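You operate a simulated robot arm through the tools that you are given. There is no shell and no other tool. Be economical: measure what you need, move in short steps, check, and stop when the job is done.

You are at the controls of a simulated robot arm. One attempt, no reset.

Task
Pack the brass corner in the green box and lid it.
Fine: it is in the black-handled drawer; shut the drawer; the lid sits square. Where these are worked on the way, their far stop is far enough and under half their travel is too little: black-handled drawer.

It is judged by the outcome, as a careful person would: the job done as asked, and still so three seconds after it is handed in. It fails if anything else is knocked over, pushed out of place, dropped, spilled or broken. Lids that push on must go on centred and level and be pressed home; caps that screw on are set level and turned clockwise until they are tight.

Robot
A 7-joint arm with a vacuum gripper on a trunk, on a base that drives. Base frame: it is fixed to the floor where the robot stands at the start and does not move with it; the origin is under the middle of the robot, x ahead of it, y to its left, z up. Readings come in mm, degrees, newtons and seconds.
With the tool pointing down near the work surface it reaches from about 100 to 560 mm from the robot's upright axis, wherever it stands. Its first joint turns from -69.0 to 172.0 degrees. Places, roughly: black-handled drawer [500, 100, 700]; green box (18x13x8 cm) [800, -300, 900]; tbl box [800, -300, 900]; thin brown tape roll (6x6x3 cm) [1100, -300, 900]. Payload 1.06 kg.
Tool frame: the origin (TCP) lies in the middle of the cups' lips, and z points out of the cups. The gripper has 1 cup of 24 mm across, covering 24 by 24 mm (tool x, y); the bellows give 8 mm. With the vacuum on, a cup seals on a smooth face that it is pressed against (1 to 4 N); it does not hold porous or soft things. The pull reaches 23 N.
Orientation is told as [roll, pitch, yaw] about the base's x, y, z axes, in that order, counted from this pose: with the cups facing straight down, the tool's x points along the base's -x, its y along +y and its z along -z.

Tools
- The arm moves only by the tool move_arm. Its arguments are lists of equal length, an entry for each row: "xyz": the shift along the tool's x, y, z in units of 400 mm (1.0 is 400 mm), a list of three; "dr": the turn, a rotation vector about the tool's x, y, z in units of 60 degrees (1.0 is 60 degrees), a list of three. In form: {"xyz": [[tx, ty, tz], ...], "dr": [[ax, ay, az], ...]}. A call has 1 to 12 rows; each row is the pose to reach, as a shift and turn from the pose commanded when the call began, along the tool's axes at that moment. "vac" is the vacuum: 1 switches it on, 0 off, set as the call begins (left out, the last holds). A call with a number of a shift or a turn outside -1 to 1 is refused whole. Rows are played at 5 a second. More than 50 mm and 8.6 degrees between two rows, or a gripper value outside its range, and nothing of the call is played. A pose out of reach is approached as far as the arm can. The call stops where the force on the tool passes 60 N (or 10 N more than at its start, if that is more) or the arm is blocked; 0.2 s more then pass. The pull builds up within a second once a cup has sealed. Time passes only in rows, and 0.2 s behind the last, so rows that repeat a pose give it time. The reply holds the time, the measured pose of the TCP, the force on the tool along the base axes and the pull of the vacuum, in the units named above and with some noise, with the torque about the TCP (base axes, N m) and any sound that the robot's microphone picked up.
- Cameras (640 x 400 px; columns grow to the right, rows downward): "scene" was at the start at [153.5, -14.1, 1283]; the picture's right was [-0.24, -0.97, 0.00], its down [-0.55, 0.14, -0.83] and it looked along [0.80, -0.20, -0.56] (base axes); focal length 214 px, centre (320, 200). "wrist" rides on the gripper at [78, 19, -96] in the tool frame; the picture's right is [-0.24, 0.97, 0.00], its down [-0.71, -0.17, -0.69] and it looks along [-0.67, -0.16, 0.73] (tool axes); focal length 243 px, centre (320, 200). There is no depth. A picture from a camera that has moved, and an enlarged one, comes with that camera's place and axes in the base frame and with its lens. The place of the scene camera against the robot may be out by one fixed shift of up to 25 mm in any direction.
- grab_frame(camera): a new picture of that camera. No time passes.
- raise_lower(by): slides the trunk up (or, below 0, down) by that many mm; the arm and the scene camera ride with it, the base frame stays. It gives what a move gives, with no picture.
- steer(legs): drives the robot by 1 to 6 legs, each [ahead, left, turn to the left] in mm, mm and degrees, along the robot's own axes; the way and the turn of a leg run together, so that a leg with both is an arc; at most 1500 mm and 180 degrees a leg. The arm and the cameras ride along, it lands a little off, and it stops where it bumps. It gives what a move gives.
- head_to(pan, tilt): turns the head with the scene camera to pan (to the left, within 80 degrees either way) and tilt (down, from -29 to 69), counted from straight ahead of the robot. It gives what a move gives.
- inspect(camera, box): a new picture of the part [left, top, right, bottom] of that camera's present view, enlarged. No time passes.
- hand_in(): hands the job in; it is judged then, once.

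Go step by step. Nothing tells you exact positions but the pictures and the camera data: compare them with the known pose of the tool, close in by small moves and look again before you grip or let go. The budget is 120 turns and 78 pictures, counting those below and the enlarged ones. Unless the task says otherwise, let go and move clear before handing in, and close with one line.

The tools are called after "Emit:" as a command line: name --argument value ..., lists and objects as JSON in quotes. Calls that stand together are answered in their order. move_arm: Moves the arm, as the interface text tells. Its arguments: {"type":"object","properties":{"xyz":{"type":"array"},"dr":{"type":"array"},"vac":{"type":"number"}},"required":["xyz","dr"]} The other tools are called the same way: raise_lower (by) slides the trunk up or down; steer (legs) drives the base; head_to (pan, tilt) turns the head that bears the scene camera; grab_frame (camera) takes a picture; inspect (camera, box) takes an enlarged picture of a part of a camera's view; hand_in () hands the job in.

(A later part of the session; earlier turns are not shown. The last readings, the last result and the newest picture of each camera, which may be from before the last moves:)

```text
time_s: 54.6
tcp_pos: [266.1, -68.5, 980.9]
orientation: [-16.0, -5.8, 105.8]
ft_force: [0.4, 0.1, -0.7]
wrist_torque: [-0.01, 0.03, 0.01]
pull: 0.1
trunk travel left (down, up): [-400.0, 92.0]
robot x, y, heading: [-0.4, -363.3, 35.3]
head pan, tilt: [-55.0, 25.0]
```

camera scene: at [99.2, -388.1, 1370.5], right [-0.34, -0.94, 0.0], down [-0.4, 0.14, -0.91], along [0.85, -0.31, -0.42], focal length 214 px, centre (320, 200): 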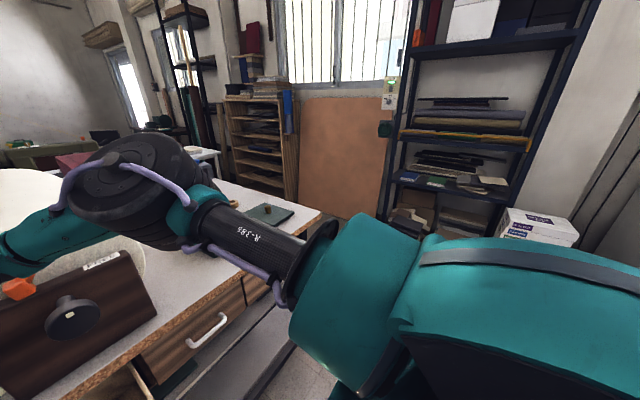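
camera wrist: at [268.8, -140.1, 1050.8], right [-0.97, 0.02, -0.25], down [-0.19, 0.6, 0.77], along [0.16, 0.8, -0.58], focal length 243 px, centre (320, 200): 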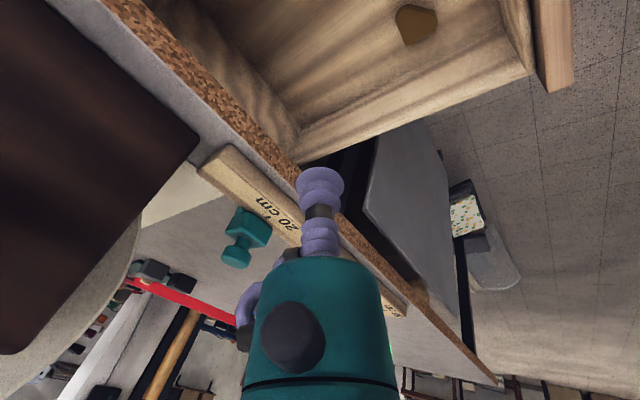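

Emit:
move_arm --xyz '[[0, 0, 0], [0, 0, 0], [0, 0, 0]]' --dr '[[-0.089, 0.032, -0.0045], [-0.178, 0.065, -0.009], [-0.267, 0.097, -0.0135]]'

Emit:
grab_frame --camera "scene"

```text
time_s: 55.4
tcp_pos: [264.1, -68.9, 980.2]
orientation: [0.2, 0.1, 105.9]
ft_force: [0.4, 0.3, -0.3]
wrist_torque: [-0.01, 0.01, -0.02]
pull: 0.2
trunk travel left (down, up): [-400.0, 92.0]
robot x, y, heading: [2.9, -363.6, 34.8]
head pan, tilt: [-55.0, 25.0]
```

```text
40 pictures are left
camera scene: at [157.8, -345.6, 1268.3], right [-0.34, -0.94, 0.0], down [-0.4, 0.14, -0.91], along [0.85, -0.31, -0.42], focal length 214 px, centre (320, 200)
```

scene: 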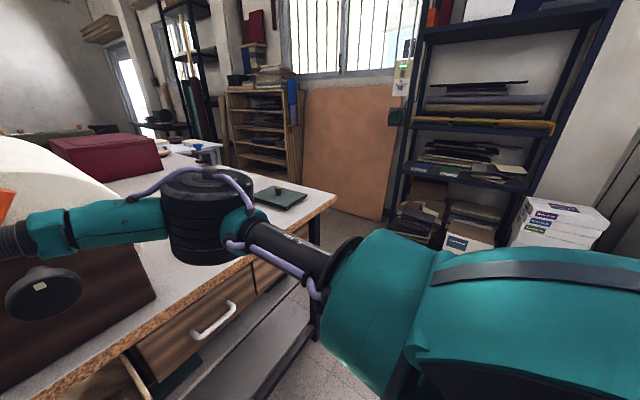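

Emit:
steer --legs '[[-50, 0, 0]]'

Emit:
move_arm --xyz '[[0, 0, 0.1], [0, 0, 0.2], [0, 0, 0.275]]' --dr '[[0, 0, 0], [0, 0, 0], [0, 0, 0]]'

```text
time_s: 56.3
tcp_pos: [222.7, -98.6, 980.9]
orientation: [0.1, 0.1, 105.9]
ft_force: [1.0, -0.6, -0.6]
wrist_torque: [-0.03, -0.01, 0.01]
pull: 0.0
trunk travel left (down, up): [-400.0, 92.0]
robot x, y, heading: [-39.4, -395.7, 35.2]
head pan, tilt: [-55.0, 25.0]
```

```text
time_s: 57.1
tcp_pos: [222.8, -99.4, 868.1]
orientation: [0.1, 0.1, 105.9]
ft_force: [0.6, 0.4, -0.8]
wrist_torque: [0.01, -0.01, 0.04]
pull: 0.0
trunk travel left (down, up): [-400.0, 92.0]
robot x, y, heading: [-38.7, -394.5, 35.1]
head pan, tilt: [-55.0, 25.0]
```

Emit:
move_arm --xyz '[[-0.07, -0.05, 0], [-0.1405, -0.1, 0], [-0.1405, -0.1, 0.05], [-0.1405, -0.1, 0.1]]' --dr '[[0, 0, 0], [0, 0, 0], [0, 0, 0], [0, 0, 0]]'

Emit:
grab_frame --camera "wrist"

Emit:
grab_frame --camera "scene"

```text
time_s: 58.1
tcp_pos: [221.4, -99.9, 868.8]
orientation: [0.1, 0.1, 105.9]
ft_force: [-0.3, -0.3, 0.1]
wrist_torque: [-0.01, 0.01, 0.0]
pull: 0.1
out of reach, approached as far as the arm can: row 1, 2, 3, 4
trunk travel left (down, up): [-400.0, 92.0]
robot x, y, heading: [-32.9, -392.1, 35.1]
head pan, tilt: [-55.0, 25.0]
```

```text
39 pictures are left
camera wrist: at [225.4, -179.1, 964.3], right [-1.0, -0.04, 0.0], down [-0.03, 0.73, 0.68], along [-0.03, 0.68, -0.73], focal length 243 px, centre (320, 200)
```

wrist: 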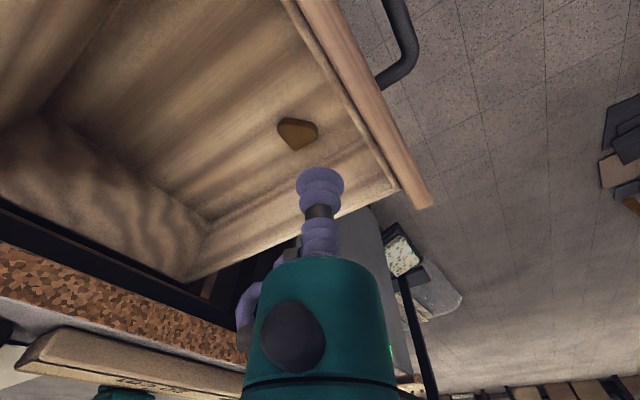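

```text
38 pictures are left
camera scene: at [116.7, -374.5, 1268.3], right [-0.34, -0.94, 0.0], down [-0.4, 0.14, -0.91], along [0.85, -0.31, -0.42], focal length 214 px, centre (320, 200)
```

scene: 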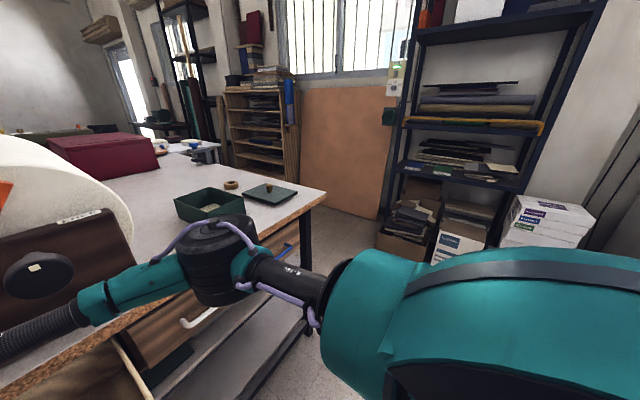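

Emit:
head_to --pan -10 --tilt 50

Emit:
grab_frame --camera "scene"

```text
time_s: 59.3
tcp_pos: [221.8, -98.0, 869.2]
orientation: [0.0, 0.1, 105.9]
ft_force: [-0.5, 0.7, 0.1]
wrist_torque: [-0.01, 0.0, 0.01]
pull: 0.0
trunk travel left (down, up): [-400.0, 92.0]
robot x, y, heading: [-38.6, -395.0, 35.5]
head pan, tilt: [-10.0, 50.0]
```

```text
37 pictures are left
camera scene: at [99.8, -310.5, 1230.8], right [0.43, -0.91, 0.0], down [-0.69, -0.33, -0.64], along [0.58, 0.27, -0.77], focal length 214 px, centre (320, 200)
```

scene: 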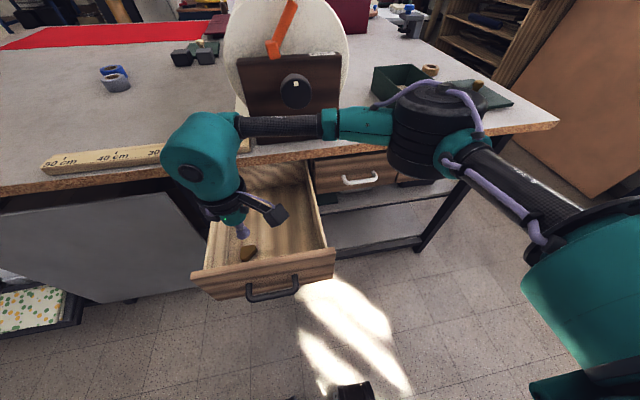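

Elbow is well clear of the bench edge by triangulation. I drive so the cup comes over the brass corner.

Emit:
steer --legs '[[61, 40, 0]]'

Emit:
raise_lower --by -110

Emit:
grab_frame --camera "wrist"

Emit:
grab_frame --camera "scene"

```text
time_s: 60.3
tcp_pos: [248.8, -32.4, 867.7]
orientation: [0.1, 0.0, 105.7]
ft_force: [0.1, -0.1, 0.7]
wrist_torque: [-0.01, 0.0, -0.02]
pull: 0.2
trunk travel left (down, up): [-400.0, 92.0]
robot x, y, heading: [-11.8, -329.0, 35.1]
head pan, tilt: [-10.0, 50.0]
```

```text
time_s: 61.7
tcp_pos: [248.4, -32.5, 758.4]
orientation: [0.1, 0.0, 105.8]
ft_force: [-0.1, 0.1, 1.1]
wrist_torque: [0.05, -0.01, 0.02]
pull: 0.0
trunk travel left (down, up): [-290.0, 202.0]
robot x, y, heading: [-12.3, -329.9, 35.1]
head pan, tilt: [-10.0, 50.0]
```

```text
36 pictures are left
camera wrist: at [251.1, -113.1, 854.4], right [-1.0, -0.04, 0.0], down [-0.03, 0.73, 0.68], along [-0.03, 0.68, -0.73], focal length 243 px, centre (320, 200)
```

wrist: 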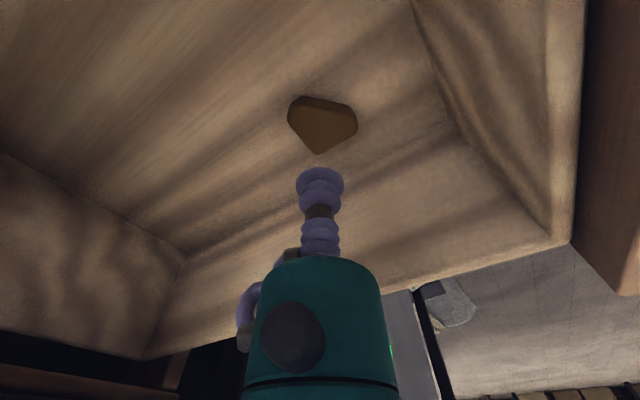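

```text
35 pictures are left
camera scene: at [149.2, -227.4, 1117.8], right [0.42, -0.91, 0.0], down [-0.69, -0.33, -0.64], along [0.58, 0.27, -0.77], focal length 214 px, centre (320, 200)
```

scene: 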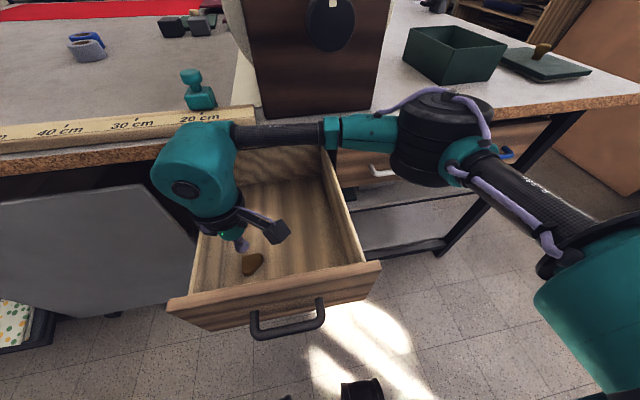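

Emit:
raise_lower --by -52

Emit:
inspect --camera "wrist" --box '[240, 80, 400, 240]'

```text
time_s: 62.6
tcp_pos: [247.9, -32.9, 707.0]
orientation: [0.1, 0.2, 105.7]
ft_force: [0.6, -0.6, -0.4]
wrist_torque: [0.01, 0.02, -0.02]
pull: 0.0
trunk travel left (down, up): [-238.0, 254.0]
robot x, y, heading: [-12.2, -329.8, 34.7]
head pan, tilt: [-10.0, 50.0]
```

```text
2.50 times, centred on (320, 160) of wrist
camera zoom: at [251.1, -113.1, 802.4], right [-1.0, -0.04, 0.0], down [-0.03, 0.73, 0.68], along [-0.03, 0.68, -0.73], focal length 606 px, centre (320, 300)
```

zoom: 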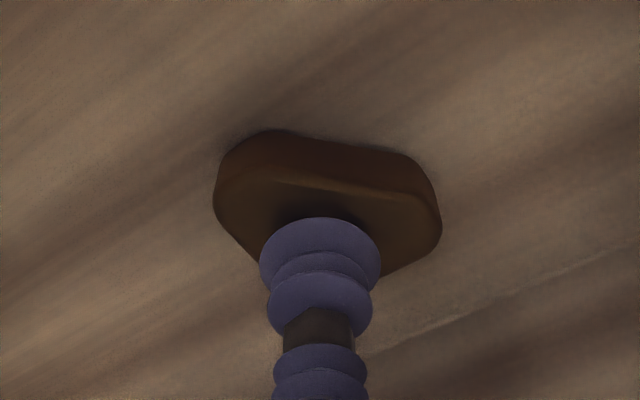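

Emit:
move_arm --xyz '[[-0.012, 0.002, 0], [-0.012, 0.002, 0.02], [-0.012, 0.002, 0.035]]' --dr '[[0, 0, 0], [0, 0, 0], [0, 0, 0]]' --vac 1

Emit:
inspect --camera "wrist" --box '[240, 80, 400, 240]'

```text
time_s: 63.4
tcp_pos: [246.6, -27.1, 694.5]
orientation: [0.1, 0.0, 105.8]
ft_force: [1.2, -1.7, 18.2]
wrist_torque: [-0.02, 0.0, -0.01]
pull: 22.9
trunk travel left (down, up): [-238.0, 254.0]
robot x, y, heading: [-11.5, -325.6, 35.0]
head pan, tilt: [-10.0, 50.0]
```

```text
2.50 times, centred on (320, 160) of wrist
camera zoom: at [248.8, -108.0, 789.7], right [-1.0, -0.04, 0.0], down [-0.03, 0.73, 0.68], along [-0.03, 0.68, -0.73], focal length 606 px, centre (320, 300)
```

zoom: 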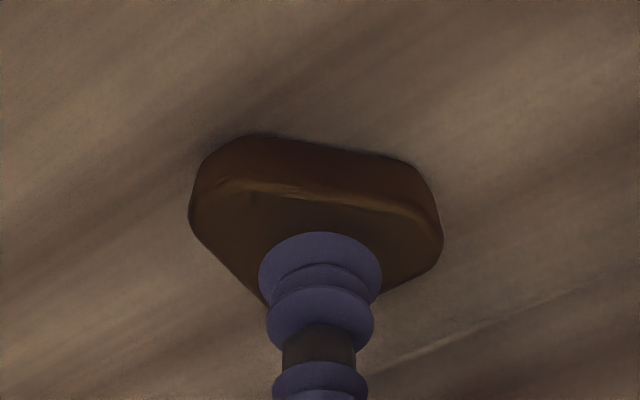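

Sealed. Lifting.

Emit:
raise_lower --by 160

Emit:
grab_frame --camera "wrist"

```text
time_s: 65.3
tcp_pos: [247.4, -30.0, 852.9]
orientation: [0.2, 0.1, 105.8]
ft_force: [1.3, 0.1, 0.0]
wrist_torque: [-0.01, -0.02, -0.01]
pull: 23.0
trunk travel left (down, up): [-398.0, 94.0]
robot x, y, heading: [-9.4, -330.0, 35.2]
head pan, tilt: [-10.0, 50.0]
```

```text
32 pictures are left
camera wrist: at [248.9, -108.8, 948.0], right [-1.0, -0.04, 0.0], down [-0.03, 0.73, 0.68], along [-0.03, 0.68, -0.73], focal length 243 px, centre (320, 200)
```

wrist: 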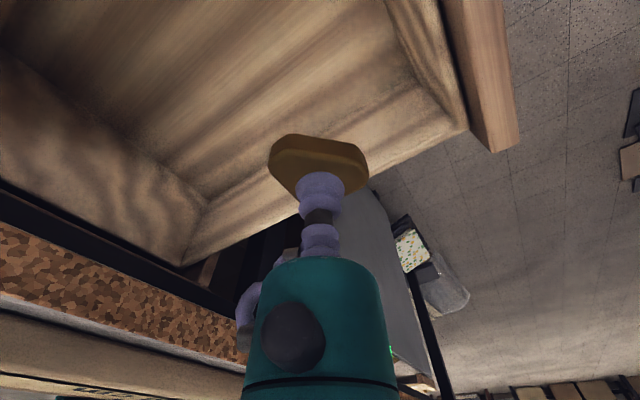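

Emit:
move_arm --xyz '[[0, 0, -0.1], [0, 0, -0.2], [0, 0, -0.3]]' --dr '[[0, 0, 0], [0, 0, 0], [0, 0, 0]]'

Emit:
steer --legs '[[-120, 0, 0]]'

Emit:
move_arm --xyz '[[0, 0, -0.03], [0, 0, -0.07], [0, 0, -0.1], [0, 0, -0.14], [0, 0, -0.17], [0, 0, -0.2], [0, 0, -0.24], [0, 0, -0.28]]' --dr '[[0, 0, 0.125], [0, 0, 0.25], [0, 0, 0.375], [0, 0, 0.5], [0, 0, 0.625], [0, 0, 0.75], [0, 0, 0.875], [0, 0, 1]]'

```text
time_s: 66.1
tcp_pos: [245.1, -29.8, 974.2]
orientation: [0.1, 0.1, 105.9]
ft_force: [0.4, -0.8, -0.4]
wrist_torque: [0.05, 0.01, 0.02]
pull: 22.7
trunk travel left (down, up): [-398.0, 94.0]
robot x, y, heading: [-10.6, -332.7, 35.2]
head pan, tilt: [-10.0, 50.0]
```

```text
time_s: 67.3
tcp_pos: [148.3, -97.6, 973.9]
orientation: [0.1, 0.1, 105.7]
ft_force: [-0.2, -0.4, 0.3]
wrist_torque: [0.02, -0.01, 0.0]
pull: 22.7
trunk travel left (down, up): [-398.0, 94.0]
robot x, y, heading: [-105.3, -394.0, 35.2]
head pan, tilt: [-10.0, 50.0]
```

```text
time_s: 69.1
tcp_pos: [148.6, -96.5, 1085.8]
orientation: [0.0, 0.2, 45.6]
ft_force: [0.0, -0.4, -0.7]
wrist_torque: [0.02, 0.0, -0.02]
pull: 23.3
trunk travel left (down, up): [-398.0, 94.0]
robot x, y, heading: [-110.1, -395.1, 34.8]
head pan, tilt: [-10.0, 50.0]
```

Emit:
steer --legs '[[0, -380, 0], [140, 0, 0]]'

Emit:
head_to --pan 0 --tilt 50

Emit:
grab_frame --camera "scene"

Emit:
grab_frame --camera "wrist"

```text
time_s: 74.0
tcp_pos: [481.6, -328.8, 1086.2]
orientation: [0.0, 0.2, 46.1]
ft_force: [0.3, 0.6, -0.6]
wrist_torque: [0.01, 0.03, -0.02]
pull: 23.1
trunk travel left (down, up): [-398.0, 94.0]
robot x, y, heading: [225.6, -630.3, 35.4]
head pan, tilt: [-10.0, 50.0]
```

```text
time_s: 74.7
tcp_pos: [481.0, -330.1, 1085.7]
orientation: [0.0, 0.2, 46.3]
ft_force: [-0.6, 0.2, -0.8]
wrist_torque: [-0.02, -0.02, 0.0]
pull: 23.5
trunk travel left (down, up): [-398.0, 94.0]
robot x, y, heading: [226.3, -632.9, 35.5]
head pan, tilt: [0.0, 50.0]
```

```text
31 pictures are left
camera scene: at [356.0, -533.8, 1228.5], right [0.58, -0.81, 0.0], down [-0.62, -0.44, -0.64], along [0.52, 0.37, -0.77], focal length 214 px, centre (320, 200)
```

scene: 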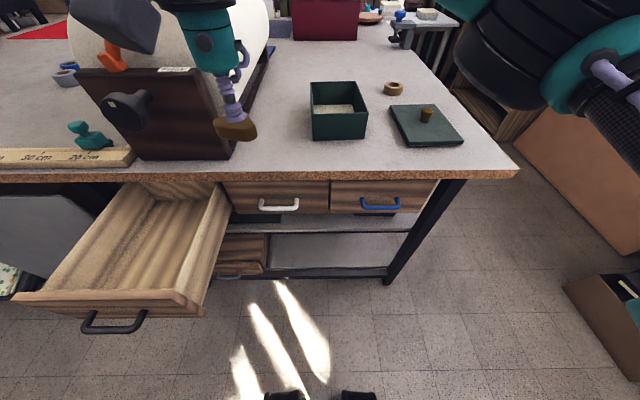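

```text
30 pictures are left
camera wrist: at [412.8, -372.5, 1181.9], right [-0.54, 0.84, 0.0], down [0.62, 0.39, 0.68], along [0.58, 0.37, -0.73], focal length 243 px, centre (320, 200)
```

wrist: 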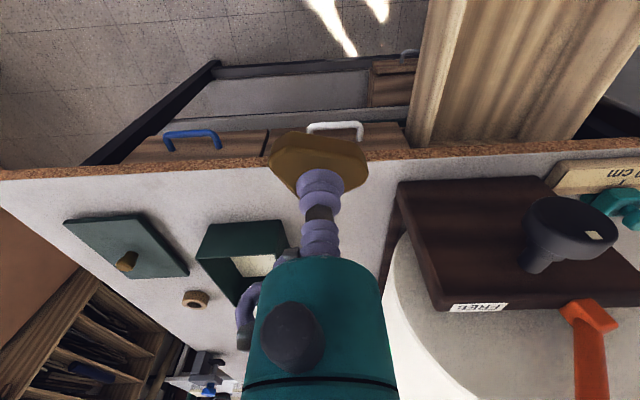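

Emit:
inspect --camera "wrist" --box '[50, 190, 306, 350]'

Emit:
inspect --camera "scene" --box '[290, 65, 482, 185]'

```text
2.50 times, centred on (178, 270) of wrist
camera zoom: at [412.8, -372.5, 1181.9], right [-0.54, 0.84, 0.0], down [0.62, 0.39, 0.68], along [0.58, 0.37, -0.73], focal length 606 px, centre (675, 25)
```

zoom: 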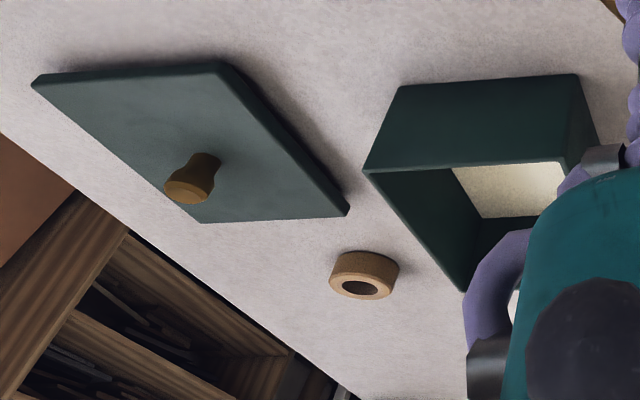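

```text
3.33 times, centred on (386, 125) of scene
camera zoom: at [356.0, -533.8, 1228.5], right [0.58, -0.81, 0.0], down [-0.62, -0.44, -0.64], along [0.52, 0.37, -0.77], focal length 715 px, centre (100, 450)
```

zoom: 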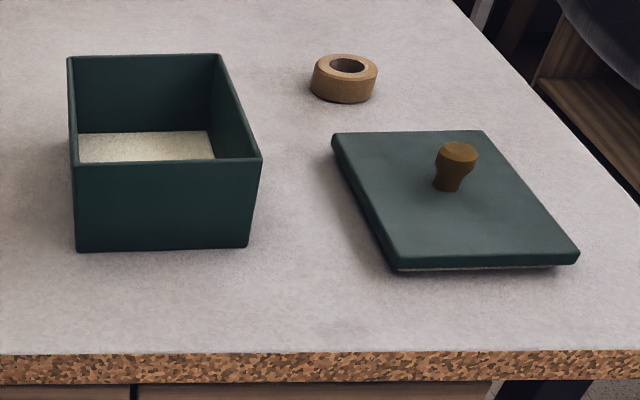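

Emit:
steer --legs '[[0, -70, 0], [195, 0, 0]]'

Emit:
grab_frame --camera "wrist"

```text
time_s: 77.1
tcp_pos: [674.3, -276.3, 1086.1]
orientation: [0.0, 0.2, 46.3]
ft_force: [-0.2, 0.1, -1.8]
wrist_torque: [0.01, 0.01, -0.02]
pull: 23.1
trunk travel left (down, up): [-398.0, 94.0]
robot x, y, heading: [417.9, -574.0, 35.7]
head pan, tilt: [0.0, 50.0]
```

```text
27 pictures are left
camera wrist: at [606.2, -318.6, 1181.8], right [-0.54, 0.84, 0.0], down [0.61, 0.4, 0.68], along [0.58, 0.37, -0.73], focal length 243 px, centre (320, 200)
```

wrist: 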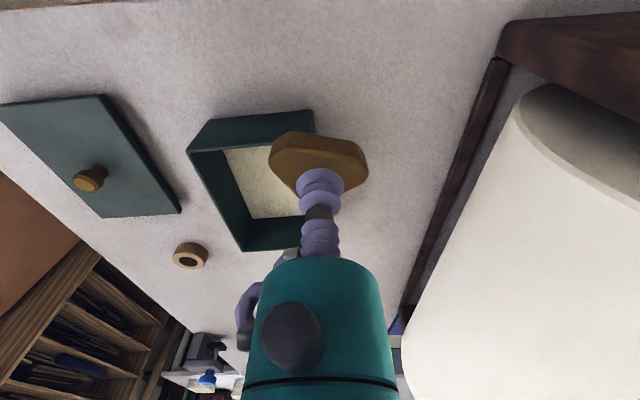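

Emit:
move_arm --xyz '[[-0.06, -0.047, 0.04], [-0.12, -0.094, 0.08], [-0.18, -0.14, 0.12], [-0.24, -0.19, 0.15], [-0.294, -0.231, 0.17]]' --dr '[[0, 0, 0], [0, 0, 0], [0, 0, 0], [0, 0, 0], [0, 0, 0]]'

Emit:
grab_frame --camera "wrist"

Emit:
grab_frame --camera "scene"

```text
time_s: 78.3
tcp_pos: [821.5, -257.0, 1020.4]
orientation: [0.0, 0.2, 46.3]
ft_force: [-0.2, -0.2, -1.2]
wrist_torque: [-0.01, 0.02, 0.02]
pull: 23.1
trunk travel left (down, up): [-398.0, 94.0]
robot x, y, heading: [421.3, -582.7, 35.5]
head pan, tilt: [0.0, 50.0]
```

```text
26 pictures are left
camera wrist: at [753.5, -298.6, 1115.3], right [-0.54, 0.84, 0.0], down [0.61, 0.39, 0.68], along [0.58, 0.37, -0.73], focal length 243 px, centre (320, 200)
```

wrist: 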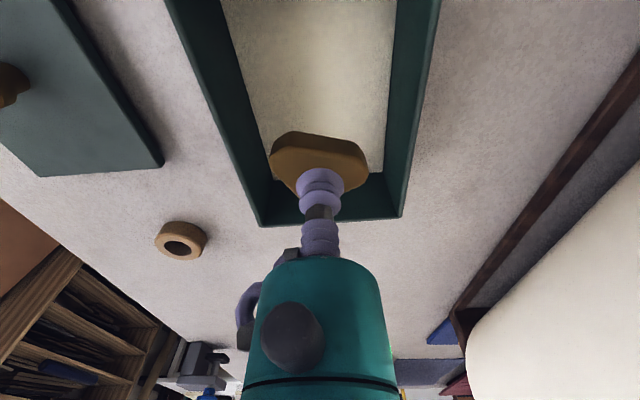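

```text
25 pictures are left
camera scene: at [549.3, -480.3, 1228.5], right [0.58, -0.81, 0.0], down [-0.62, -0.45, -0.64], along [0.52, 0.37, -0.77], focal length 214 px, centre (320, 200)
```

scene: 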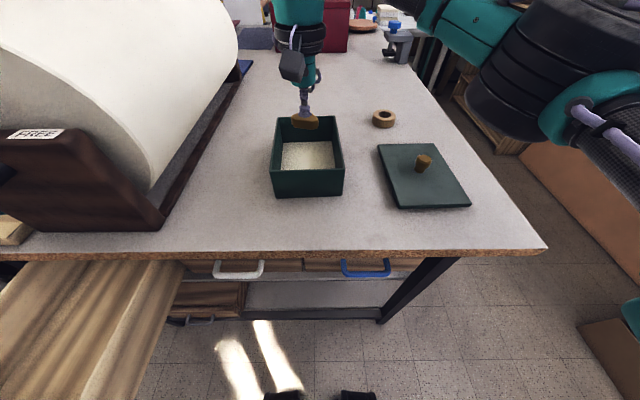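

Emit:
move_arm --xyz '[[0, 0, 0.08], [0, 0, 0.16], [0, 0, 0.21], [0, 0, 0.225]]' --dr '[[0, 0, 0], [0, 0, 0], [0, 0, 0], [0, 0, 0]]'

Emit:
move_arm --xyz '[[0, 0, 0.01], [0, 0, 0.02], [0, 0, 0.03]]' --dr '[[0, 0, 0], [0, 0, 0], [0, 0, 0]]'

Emit:
grab_frame --camera "wrist"

```text
time_s: 79.3
tcp_pos: [821.0, -257.0, 927.9]
orientation: [0.0, 0.2, 46.3]
ft_force: [0.1, 0.4, -0.8]
wrist_torque: [0.03, 0.01, 0.03]
pull: 23.2
trunk travel left (down, up): [-398.0, 94.0]
robot x, y, heading: [420.0, -573.4, 35.8]
head pan, tilt: [0.0, 50.0]
```

```text
time_s: 80.1
tcp_pos: [823.0, -255.9, 918.8]
orientation: [0.0, 0.0, 46.3]
ft_force: [4.9, -0.3, 19.2]
wrist_torque: [0.0, 0.05, 0.02]
pull: 22.9
trunk travel left (down, up): [-398.0, 94.0]
robot x, y, heading: [417.1, -575.6, 35.5]
head pan, tilt: [0.0, 50.0]
```

```text
24 pictures are left
camera wrist: at [753.6, -299.4, 1013.7], right [-0.54, 0.84, 0.0], down [0.61, 0.39, 0.69], along [0.58, 0.37, -0.73], focal length 243 px, centre (320, 200)
```

wrist: 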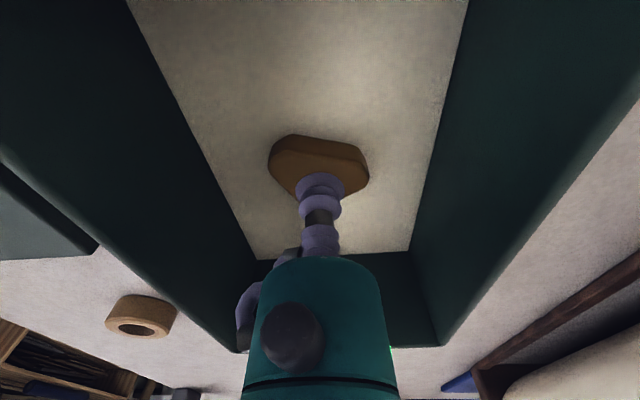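

The corner rests on the box floor. Releasing and lifting.

Emit:
move_arm --xyz '[[0, 0, -0.01], [0, 0, -0.01], [0, 0, -0.02], [0, 0, -0.08], [0, 0, -0.18], [0, 0, -0.28]]' --dr '[[0, 0, 0], [0, 0, 0], [0, 0, 0], [0, 0, 0], [0, 0, 0], [0, 0, 0]]' --vac 0

Emit:
grab_frame --camera "wrist"

```text
time_s: 81.5
tcp_pos: [821.7, -252.5, 1025.4]
orientation: [-0.1, 0.2, 46.3]
ft_force: [-0.1, -0.5, 0.4]
wrist_torque: [-0.02, -0.01, 0.01]
pull: 0.0
trunk travel left (down, up): [-398.0, 94.0]
robot x, y, heading: [417.9, -574.3, 35.6]
head pan, tilt: [0.0, 50.0]
```

```text
23 pictures are left
camera wrist: at [751.7, -296.7, 1121.6], right [-0.54, 0.84, 0.0], down [0.61, 0.4, 0.68], along [0.58, 0.37, -0.73], focal length 243 px, centre (320, 200)
```

wrist: 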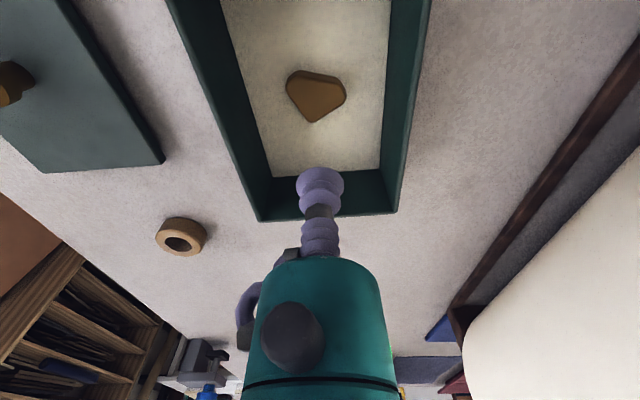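

Emit:
steer --legs '[[-47, -211, 0]]'

Emit:
grab_frame --camera "wrist"

```text
time_s: 83.9
tcp_pos: [902.8, -450.2, 1025.3]
orientation: [0.0, 0.2, 46.1]
ft_force: [0.0, 0.0, 0.0]
wrist_torque: [0.02, 0.0, 0.0]
pull: 0.1
trunk travel left (down, up): [-398.0, 94.0]
robot x, y, heading: [500.4, -772.7, 35.7]
head pan, tilt: [0.0, 50.0]
```

```text
22 pictures are left
camera wrist: at [834.6, -493.4, 1121.3], right [-0.54, 0.84, 0.0], down [0.62, 0.39, 0.68], along [0.58, 0.37, -0.73], focal length 243 px, centre (320, 200)
```

wrist: 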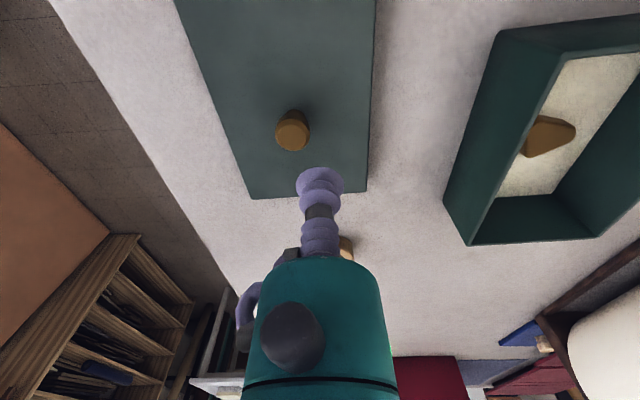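

Emit:
move_arm --xyz '[[-0.018, -0.0587, 0], [-0.018, -0.0587, 0.07], [-0.018, -0.0587, 0.125]]' --dr '[[0, 0, 0], [0, 0, 0], [0, 0, 0]]'

Emit:
inspect --camera "wrist" --box '[220, 60, 420, 220]'

```text
time_s: 84.7
tcp_pos: [925.4, -461.4, 974.8]
orientation: [0.0, 0.2, 46.1]
ft_force: [-0.7, -0.4, 0.2]
wrist_torque: [0.01, 0.0, -0.01]
pull: 0.0
trunk travel left (down, up): [-398.0, 94.0]
robot x, y, heading: [503.3, -771.0, 35.5]
head pan, tilt: [0.0, 50.0]
```

```text
2.50 times, centred on (320, 140) of wrist
camera zoom: at [857.2, -504.6, 1071.5], right [-0.54, 0.84, 0.0], down [0.62, 0.39, 0.68], along [0.58, 0.37, -0.73], focal length 606 px, centre (320, 350)
```

zoom: 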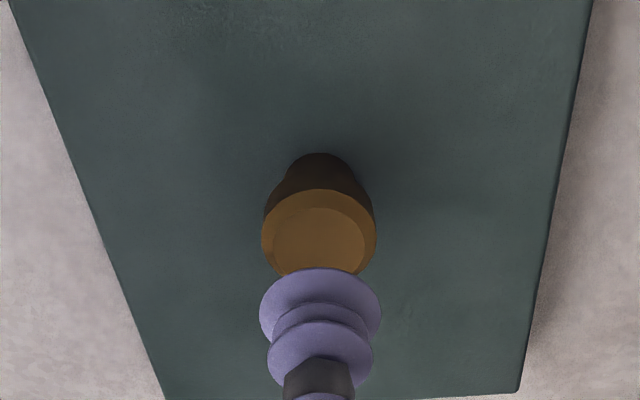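

Emit:
move_arm --xyz '[[-0.002, 0, 0.04], [-0.002, 0, 0.07], [-0.002, 0, 0.08], [-0.002, 0, 0.085], [-0.002, 0, 0.085], [-0.002, 0, 0.085]]' --dr '[[0, 0, 0], [0, 0, 0], [0, 0, 0], [0, 0, 0], [0, 0, 0], [0, 0, 0]]' --vac 1

Emit:
inspect --camera "wrist" --box '[220, 60, 420, 220]'

```text
time_s: 86.1
tcp_pos: [925.0, -461.1, 942.2]
orientation: [0.0, 0.2, 46.1]
ft_force: [8.7, 0.3, 20.7]
wrist_torque: [0.01, 0.05, -0.12]
pull: 22.9
trunk travel left (down, up): [-398.0, 94.0]
robot x, y, heading: [501.2, -771.9, 35.5]
head pan, tilt: [0.0, 50.0]
```

```text
2.50 times, centred on (320, 140) of wrist
camera zoom: at [856.6, -505.0, 1038.0], right [-0.54, 0.84, 0.0], down [0.62, 0.39, 0.68], along [0.58, 0.37, -0.73], focal length 606 px, centre (320, 350)
```

zoom: 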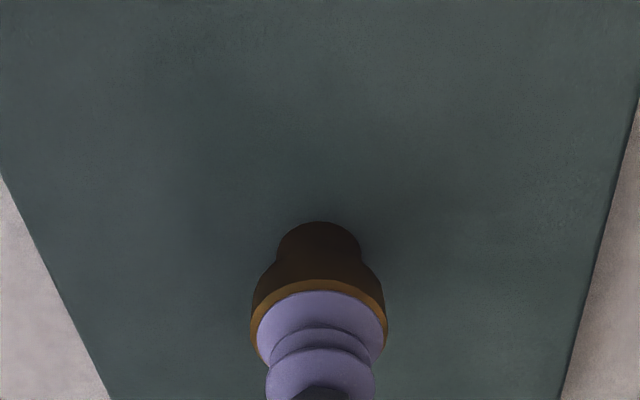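

Sealed on the knob. Lifting the lid.

Emit:
move_arm --xyz '[[0, 0, -0.02], [0, 0, -0.05], [0, 0, -0.1], [0, 0, -0.18], [0, 0, -0.28]]' --dr '[[0, 0, 0], [0, 0, 0], [0, 0, 0], [0, 0, 0], [0, 0, 0]]'

Emit:
grab_frame --camera "wrist"

Emit:
grab_frame --camera "scene"

```text
time_s: 87.3
tcp_pos: [928.2, -460.1, 1058.8]
orientation: [0.0, 0.2, 46.2]
ft_force: [-0.3, -0.3, -1.4]
wrist_torque: [0.02, 0.02, -0.03]
pull: 22.1
trunk travel left (down, up): [-398.0, 94.0]
robot x, y, heading: [504.6, -768.7, 35.5]
head pan, tilt: [0.0, 50.0]
```

```text
19 pictures are left
camera wrist: at [860.1, -502.7, 1153.5], right [-0.54, 0.84, 0.0], down [0.61, 0.39, 0.68], along [0.58, 0.37, -0.73], focal length 243 px, centre (320, 200)
```

wrist: 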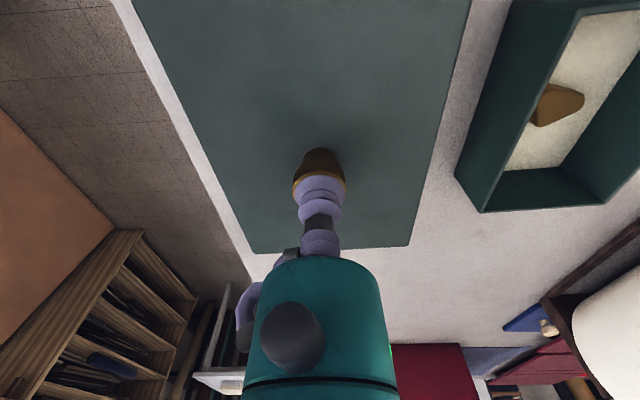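

```text
18 pictures are left
camera scene: at [631.2, -676.6, 1228.6], right [0.58, -0.81, 0.0], down [-0.62, -0.44, -0.64], along [0.52, 0.37, -0.77], focal length 214 px, centre (320, 200)
```

scene: 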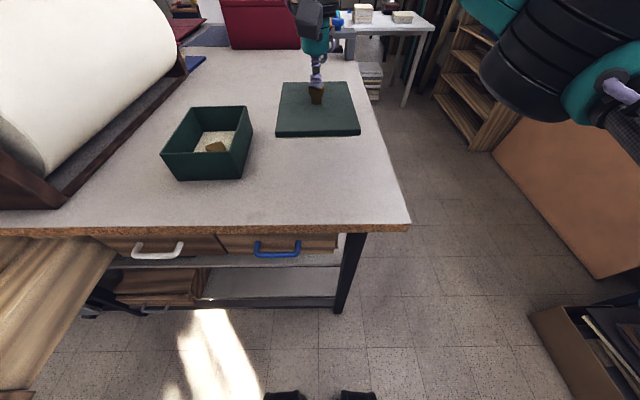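

Emit:
steer --legs '[[30, 229, 0]]'

Emit:
grab_frame --camera "wrist"

Emit:
head_to --pan 20 --tilt 50

Emit:
grab_frame --camera "scene"

```text
time_s: 90.0
tcp_pos: [822.0, -256.9, 1058.3]
orientation: [0.0, 0.3, 46.2]
ft_force: [0.5, -0.3, -0.4]
wrist_torque: [-0.03, 0.01, -0.02]
pull: 22.9
trunk travel left (down, up): [-398.0, 94.0]
robot x, y, heading: [398.1, -571.4, 35.4]
head pan, tilt: [0.0, 50.0]
```

```text
17 pictures are left
camera wrist: at [753.2, -299.4, 1153.1], right [-0.54, 0.84, 0.0], down [0.61, 0.39, 0.68], along [0.58, 0.37, -0.73], focal length 243 px, centre (320, 200)
```

wrist: 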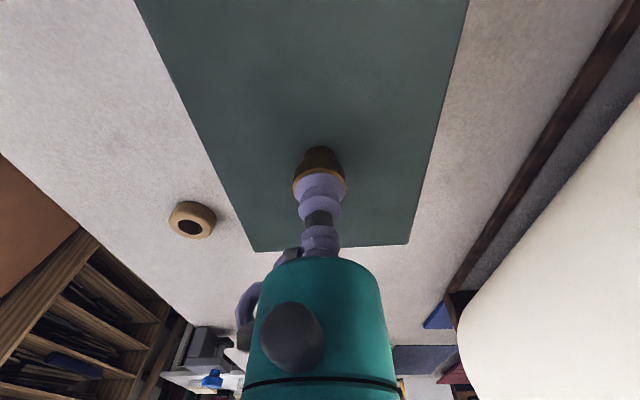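

```text
time_s: 90.8
tcp_pos: [822.3, -256.0, 1056.8]
orientation: [0.0, 0.3, 46.3]
ft_force: [0.3, 0.7, -0.7]
wrist_torque: [0.0, 0.0, 0.0]
pull: 23.1
trunk travel left (down, up): [-398.0, 94.0]
robot x, y, heading: [395.3, -566.9, 35.7]
head pan, tilt: [20.0, 50.0]
```

```text
16 pictures are left
camera scene: at [505.2, -454.8, 1228.5], right [0.82, -0.57, 0.0], down [-0.43, -0.63, -0.64], along [0.36, 0.53, -0.77], focal length 214 px, centre (320, 200)
```

scene: 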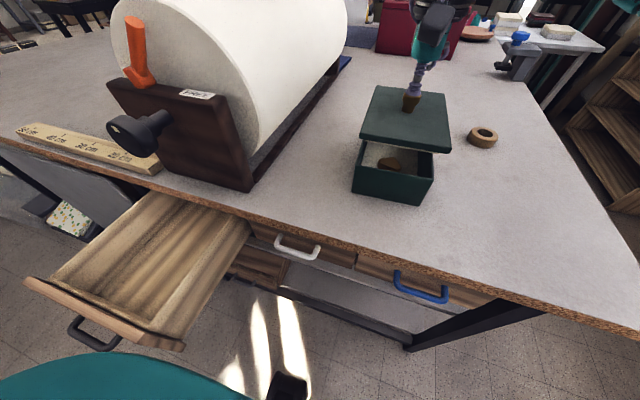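

Emit:
inspect --camera "scene" --box '[330, 70, 480, 210]'

```text
2.86 times, centred on (405, 140) of scene
camera zoom: at [505.2, -454.8, 1228.5], right [0.82, -0.57, 0.0], down [-0.43, -0.63, -0.64], along [0.36, 0.53, -0.77], focal length 613 px, centre (77, 371)
```

zoom: 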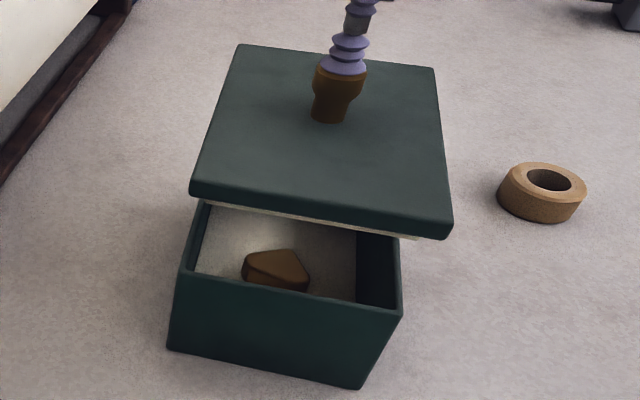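

Emit:
move_arm --xyz '[[0, 0, 0.03], [0, 0, 0.06]]' --dr '[[0, 0, 0], [0, 0, 0]]'

Emit:
inspect --camera "scene" --box '[345, 80, 465, 210]'

```text
time_s: 91.4
tcp_pos: [823.0, -256.3, 1032.5]
orientation: [-0.1, 0.2, 46.2]
ft_force: [-0.3, 0.1, -1.1]
wrist_torque: [0.01, 0.0, 0.0]
pull: 22.9
trunk travel left (down, up): [-398.0, 94.0]
robot x, y, heading: [395.6, -569.6, 35.3]
head pan, tilt: [20.0, 50.0]
```

```text
3.08 times, centred on (405, 145) of scene
camera zoom: at [505.2, -454.7, 1228.5], right [0.82, -0.57, 0.0], down [-0.43, -0.63, -0.64], along [0.36, 0.53, -0.77], focal length 660 px, centre (58, 369)
```

zoom: 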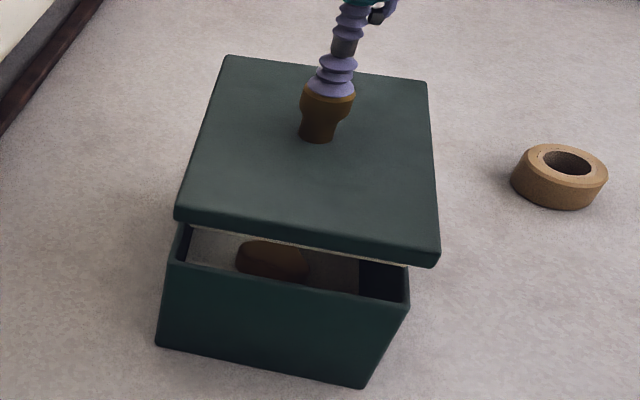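

Emit:
move_arm --xyz '[[0.00575, 0.005, 0], [0.00575, 0.005, 0.015], [0.00575, 0.005, 0.025]]' --dr '[[0, 0, 0], [0, 0, 0], [0, 0, 0]]'

Emit:
inspect --camera "scene" --box '[345, 80, 465, 210]'

```text
time_s: 92.2
tcp_pos: [818.8, -255.1, 1023.8]
orientation: [0.0, 0.1, 46.2]
ft_force: [0.8, 0.3, -1.0]
wrist_torque: [-0.03, 0.02, 0.01]
pull: 22.9
trunk travel left (down, up): [-398.0, 94.0]
robot x, y, heading: [393.0, -569.6, 35.6]
head pan, tilt: [20.0, 50.0]
```

```text
3.08 times, centred on (405, 145) of scene
camera zoom: at [505.2, -454.7, 1228.5], right [0.82, -0.57, 0.0], down [-0.43, -0.63, -0.64], along [0.36, 0.53, -0.77], focal length 660 px, centre (58, 369)
```

zoom: 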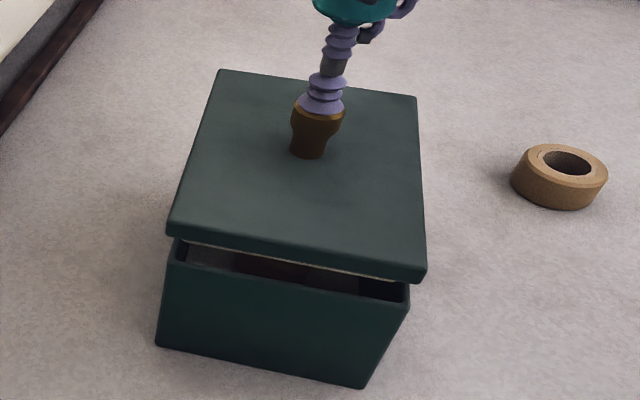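

Emit:
move_arm --xyz '[[0, 0, 0.008], [0, 0, 0.016], [0, 0, 0.024]]' --dr '[[0, 0, 0], [0, 0, 0], [0, 0, 0]]'

Emit:
inspect --camera "scene" --box '[345, 80, 465, 210]'

```text
time_s: 93.0
tcp_pos: [818.1, -256.3, 1013.6]
orientation: [-0.1, 0.2, 46.3]
ft_force: [0.9, -0.9, 0.0]
wrist_torque: [0.0, -0.02, 0.01]
pull: 23.0
trunk travel left (down, up): [-398.0, 94.0]
robot x, y, heading: [392.5, -567.6, 35.7]
head pan, tilt: [20.0, 50.0]
```

```text
3.08 times, centred on (405, 145) of scene
camera zoom: at [505.2, -454.7, 1228.5], right [0.82, -0.57, 0.0], down [-0.43, -0.63, -0.64], along [0.36, 0.53, -0.77], focal length 660 px, centre (58, 369)
```

zoom: 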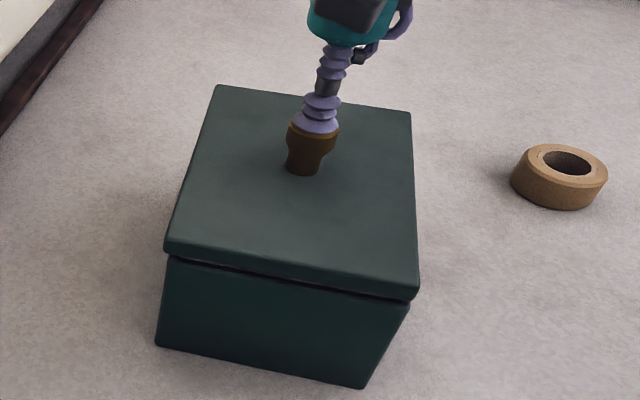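

Emit:
move_arm --xyz '[[0, 0, 0.008], [0, 0, 0.015], [0, 0, 0.02]]' --dr '[[0, 0, 0], [0, 0, 0], [0, 0, 0]]'

Emit:
inspect --camera "scene" --box '[345, 80, 465, 210]'

```text
time_s: 93.8
tcp_pos: [819.1, -257.1, 1007.3]
orientation: [0.2, -0.1, 46.0]
ft_force: [4.5, 4.8, 18.8]
wrist_torque: [-0.07, 0.04, 0.01]
pull: 23.6
trunk travel left (down, up): [-398.0, 94.0]
robot x, y, heading: [394.9, -570.4, 35.3]
head pan, tilt: [20.0, 50.0]
```

```text
3.08 times, centred on (405, 145) of scene
camera zoom: at [504.5, -455.0, 1228.9], right [0.82, -0.57, 0.0], down [-0.43, -0.63, -0.64], along [0.36, 0.53, -0.77], focal length 660 px, centre (58, 369)
```

zoom: 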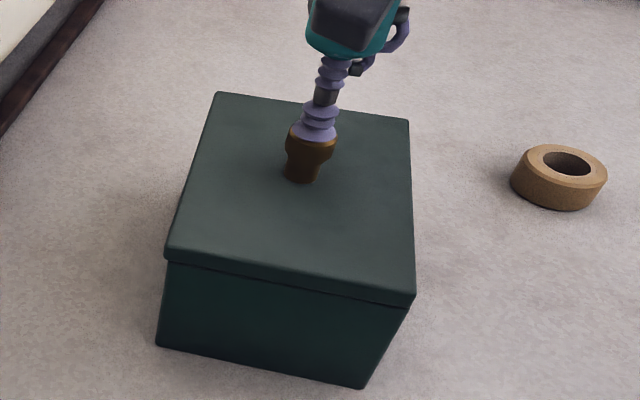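

It's seating. Pressing it home.

Emit:
move_arm --xyz '[[0, 0, 0.005], [0, 0, 0.01], [0, 0, 0.015], [0, 0, 0.02], [0, 0, 0.02]]' --dr '[[0, 0, 0], [0, 0, 0], [0, 0, 0], [0, 0, 0], [0, 0, 0]]'

Emit:
inspect --camera "scene" --box '[345, 80, 465, 210]'

```text
time_s: 95.0
tcp_pos: [817.9, -257.8, 1002.1]
orientation: [0.2, -0.4, 46.1]
ft_force: [14.4, 6.1, 51.0]
wrist_torque: [-0.23, 0.22, -0.04]
pull: 23.0
trunk travel left (down, up): [-398.0, 94.0]
robot x, y, heading: [394.6, -571.1, 35.6]
head pan, tilt: [20.0, 50.0]
```

```text
3.08 times, centred on (405, 145) of scene
camera zoom: at [504.2, -456.2, 1229.0], right [0.82, -0.57, 0.0], down [-0.43, -0.63, -0.64], along [0.36, 0.53, -0.77], focal length 660 px, centre (58, 369)
```

zoom: 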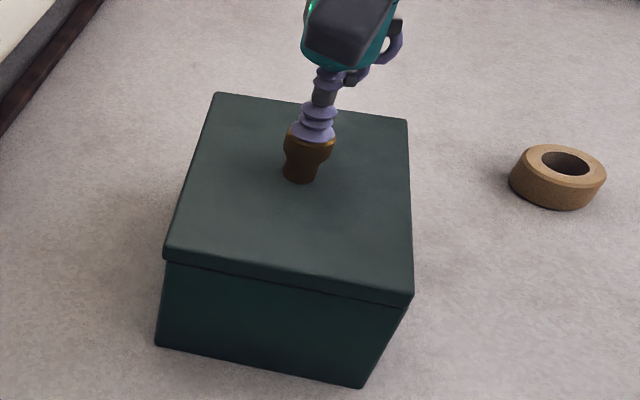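

Emit:
move_arm --xyz '[[0, 0, -0.02], [0, 0, -0.03], [0, 0, -0.03], [0, 0, -0.04], [0, 0, -0.1], [0, 0, -0.2]]' --dr '[[0, 0, 0], [0, 0, 0], [0, 0, 0], [0, 0, 0], [0, 0, 0], [0, 0, 0]]' --vac 0

Emit:
inspect --camera "scene" --box '[330, 80, 490, 210]'

```text
time_s: 96.4
tcp_pos: [819.5, -259.3, 1079.6]
orientation: [0.1, 0.1, 46.2]
ft_force: [-1.0, 0.4, 0.2]
wrist_torque: [-0.01, 0.01, 0.0]
pull: 0.1
trunk travel left (down, up): [-398.0, 94.0]
robot x, y, heading: [397.0, -568.4, 35.7]
head pan, tilt: [20.0, 50.0]
```

```text
3.08 times, centred on (410, 145) of scene
camera zoom: at [504.8, -454.8, 1228.6], right [0.82, -0.57, 0.0], down [-0.43, -0.63, -0.64], along [0.36, 0.53, -0.77], focal length 660 px, centre (43, 369)
```

zoom: 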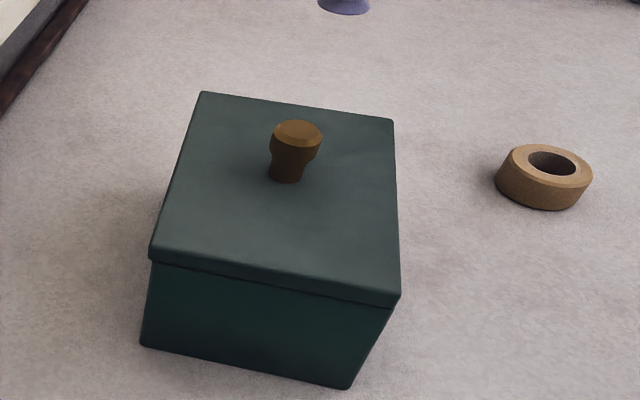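

Emit:
steer --legs '[[-500, 0, 0]]'

Emit:
move_arm --xyz '[[0.06, 0, 0], [0.12, 0, 0], [0.18, 0, 0], [0.24, 0, 0]]' --dr '[[0, 0, 0.044], [0, 0, 0.088], [0, 0, 0.132], [0, 0, 0.175]]'

Emit:
move_arm --xyz '[[0, 0, 0], [0, 0, 0], [0, 0, 0], [0, 0, 0], [0, 0, 0], [0, 0, 0], [0, 0, 0], [0, 0, 0]]' --dr '[[0, -0.125, 0], [0, -0.25, 0], [0, -0.375, 0], [0, -0.5, 0], [0, -0.625, 0], [0, -0.75, 0], [0, -0.875, 0], [0, -1, 0]]'

Emit:
move_arm --xyz '[[0, 0, 0], [0, 0, 0], [0, 0, 0], [0, 0, 0]]' --dr '[[0, -0.125, 0], [0, -0.25, 0], [0, -0.375, 0], [0, -0.5, 0]]'

```text
time_s: 99.3
tcp_pos: [405.4, -549.2, 1078.5]
orientation: [0.0, 0.2, 47.1]
ft_force: [0.5, 0.1, 0.0]
wrist_torque: [-0.01, -0.02, 0.02]
pull: 0.1
trunk travel left (down, up): [-398.0, 94.0]
robot x, y, heading: [-12.7, -866.5, 36.0]
head pan, tilt: [20.0, 50.0]
```

```text
time_s: 100.3
tcp_pos: [338.9, -620.2, 1080.4]
orientation: [-0.2, 0.1, 36.6]
ft_force: [-0.2, -0.2, 0.3]
wrist_torque: [0.01, 0.0, 0.0]
pull: 0.2
trunk travel left (down, up): [-398.0, 94.0]
robot x, y, heading: [-18.5, -869.2, 36.4]
head pan, tilt: [20.0, 50.0]
```

```text
time_s: 102.2
tcp_pos: [340.1, -619.4, 1080.4]
orientation: [0.0, -60.0, 36.6]
ft_force: [0.2, 0.6, 0.0]
wrist_torque: [-0.01, 0.0, -0.04]
pull: 0.0
trunk travel left (down, up): [-398.0, 94.0]
robot x, y, heading: [-16.6, -868.5, 36.4]
head pan, tilt: [20.0, 50.0]
```

```text
time_s: 103.2
tcp_pos: [338.7, -619.1, 1078.4]
orientation: [-6.3, -90.1, 43.0]
ft_force: [0.6, -0.1, -0.6]
wrist_torque: [-0.02, 0.01, 0.02]
pull: 0.0
trunk travel left (down, up): [-398.0, 94.0]
robot x, y, heading: [-15.0, -869.0, 36.3]
head pan, tilt: [20.0, 50.0]
```

Emit:
steer --legs '[[0, 0, -1.5], [0, 485, 0]]'

Emit:
raise_lower --by -375

Emit:
grab_frame --camera "wrist"

```text
time_s: 108.2
tcp_pos: [81.3, -242.8, 1079.5]
orientation: [-19.2, -89.8, 53.1]
ft_force: [-0.5, 0.1, -0.5]
wrist_torque: [-0.03, -0.01, -0.01]
pull: 0.0
trunk travel left (down, up): [-398.0, 94.0]
robot x, y, heading: [-284.4, -472.0, 33.6]
head pan, tilt: [20.0, 50.0]
```

```text
time_s: 111.8
tcp_pos: [111.6, -224.4, 665.4]
orientation: [-0.1, -83.4, 34.2]
ft_force: [-0.3, -0.9, 0.7]
wrist_torque: [0.01, 0.01, 0.03]
pull: 0.1
trunk travel left (down, up): [-23.0, 469.0]
robot x, y, heading: [-284.7, -472.2, 33.8]
head pan, tilt: [20.0, 50.0]
```

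```text
8 pictures are left
camera wrist: at [13.2, -266.4, 598.8], right [-0.52, 0.82, 0.23], down [-0.4, -0.48, 0.78], along [0.75, 0.31, 0.58], focal length 243 px, centre (320, 200)
```

wrist: 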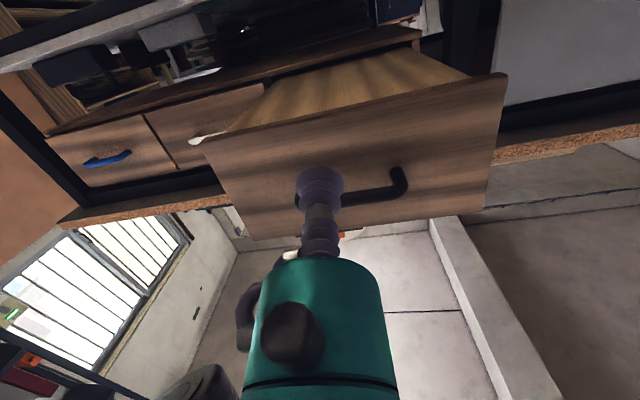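

Emit:
move_arm --xyz '[[-0.03, 0.02, 0], [-0.06, 0.04, 0], [-0.0875, 0.055, 0]]' --dr '[[0, -0.04, 0], [0, -0.08, 0], [0, -0.11, 0]]'

Emit:
steer --legs '[[85, 0, 0]]'

Emit:
grab_frame --camera "wrist"

```text
time_s: 112.6
tcp_pos: [119.8, -195.9, 659.2]
orientation: [-0.9, -89.6, 35.0]
ft_force: [0.0, 1.4, -0.1]
wrist_torque: [0.02, -0.01, 0.03]
pull: 0.1
out of reach, approached as far as the arm can: row 1, 2, 3
trunk travel left (down, up): [-23.0, 469.0]
robot x, y, heading: [-286.5, -474.1, 33.8]
head pan, tilt: [20.0, 50.0]
```

```text
time_s: 113.7
tcp_pos: [191.9, -151.4, 659.1]
orientation: [-1.1, -89.3, 35.1]
ft_force: [-0.2, 0.1, 0.6]
wrist_torque: [0.0, -0.01, 0.03]
pull: 0.1
trunk travel left (down, up): [-23.0, 469.0]
robot x, y, heading: [-212.3, -423.0, 33.8]
head pan, tilt: [20.0, 50.0]
```

```text
7 pictures are left
camera wrist: at [99.9, -188.8, 582.8], right [-0.54, 0.81, 0.23], down [-0.47, -0.52, 0.71], along [0.7, 0.28, 0.66], focal length 243 px, centre (320, 200)
```

wrist: 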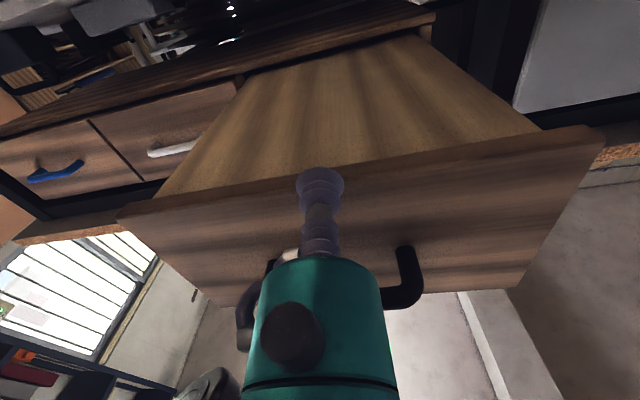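

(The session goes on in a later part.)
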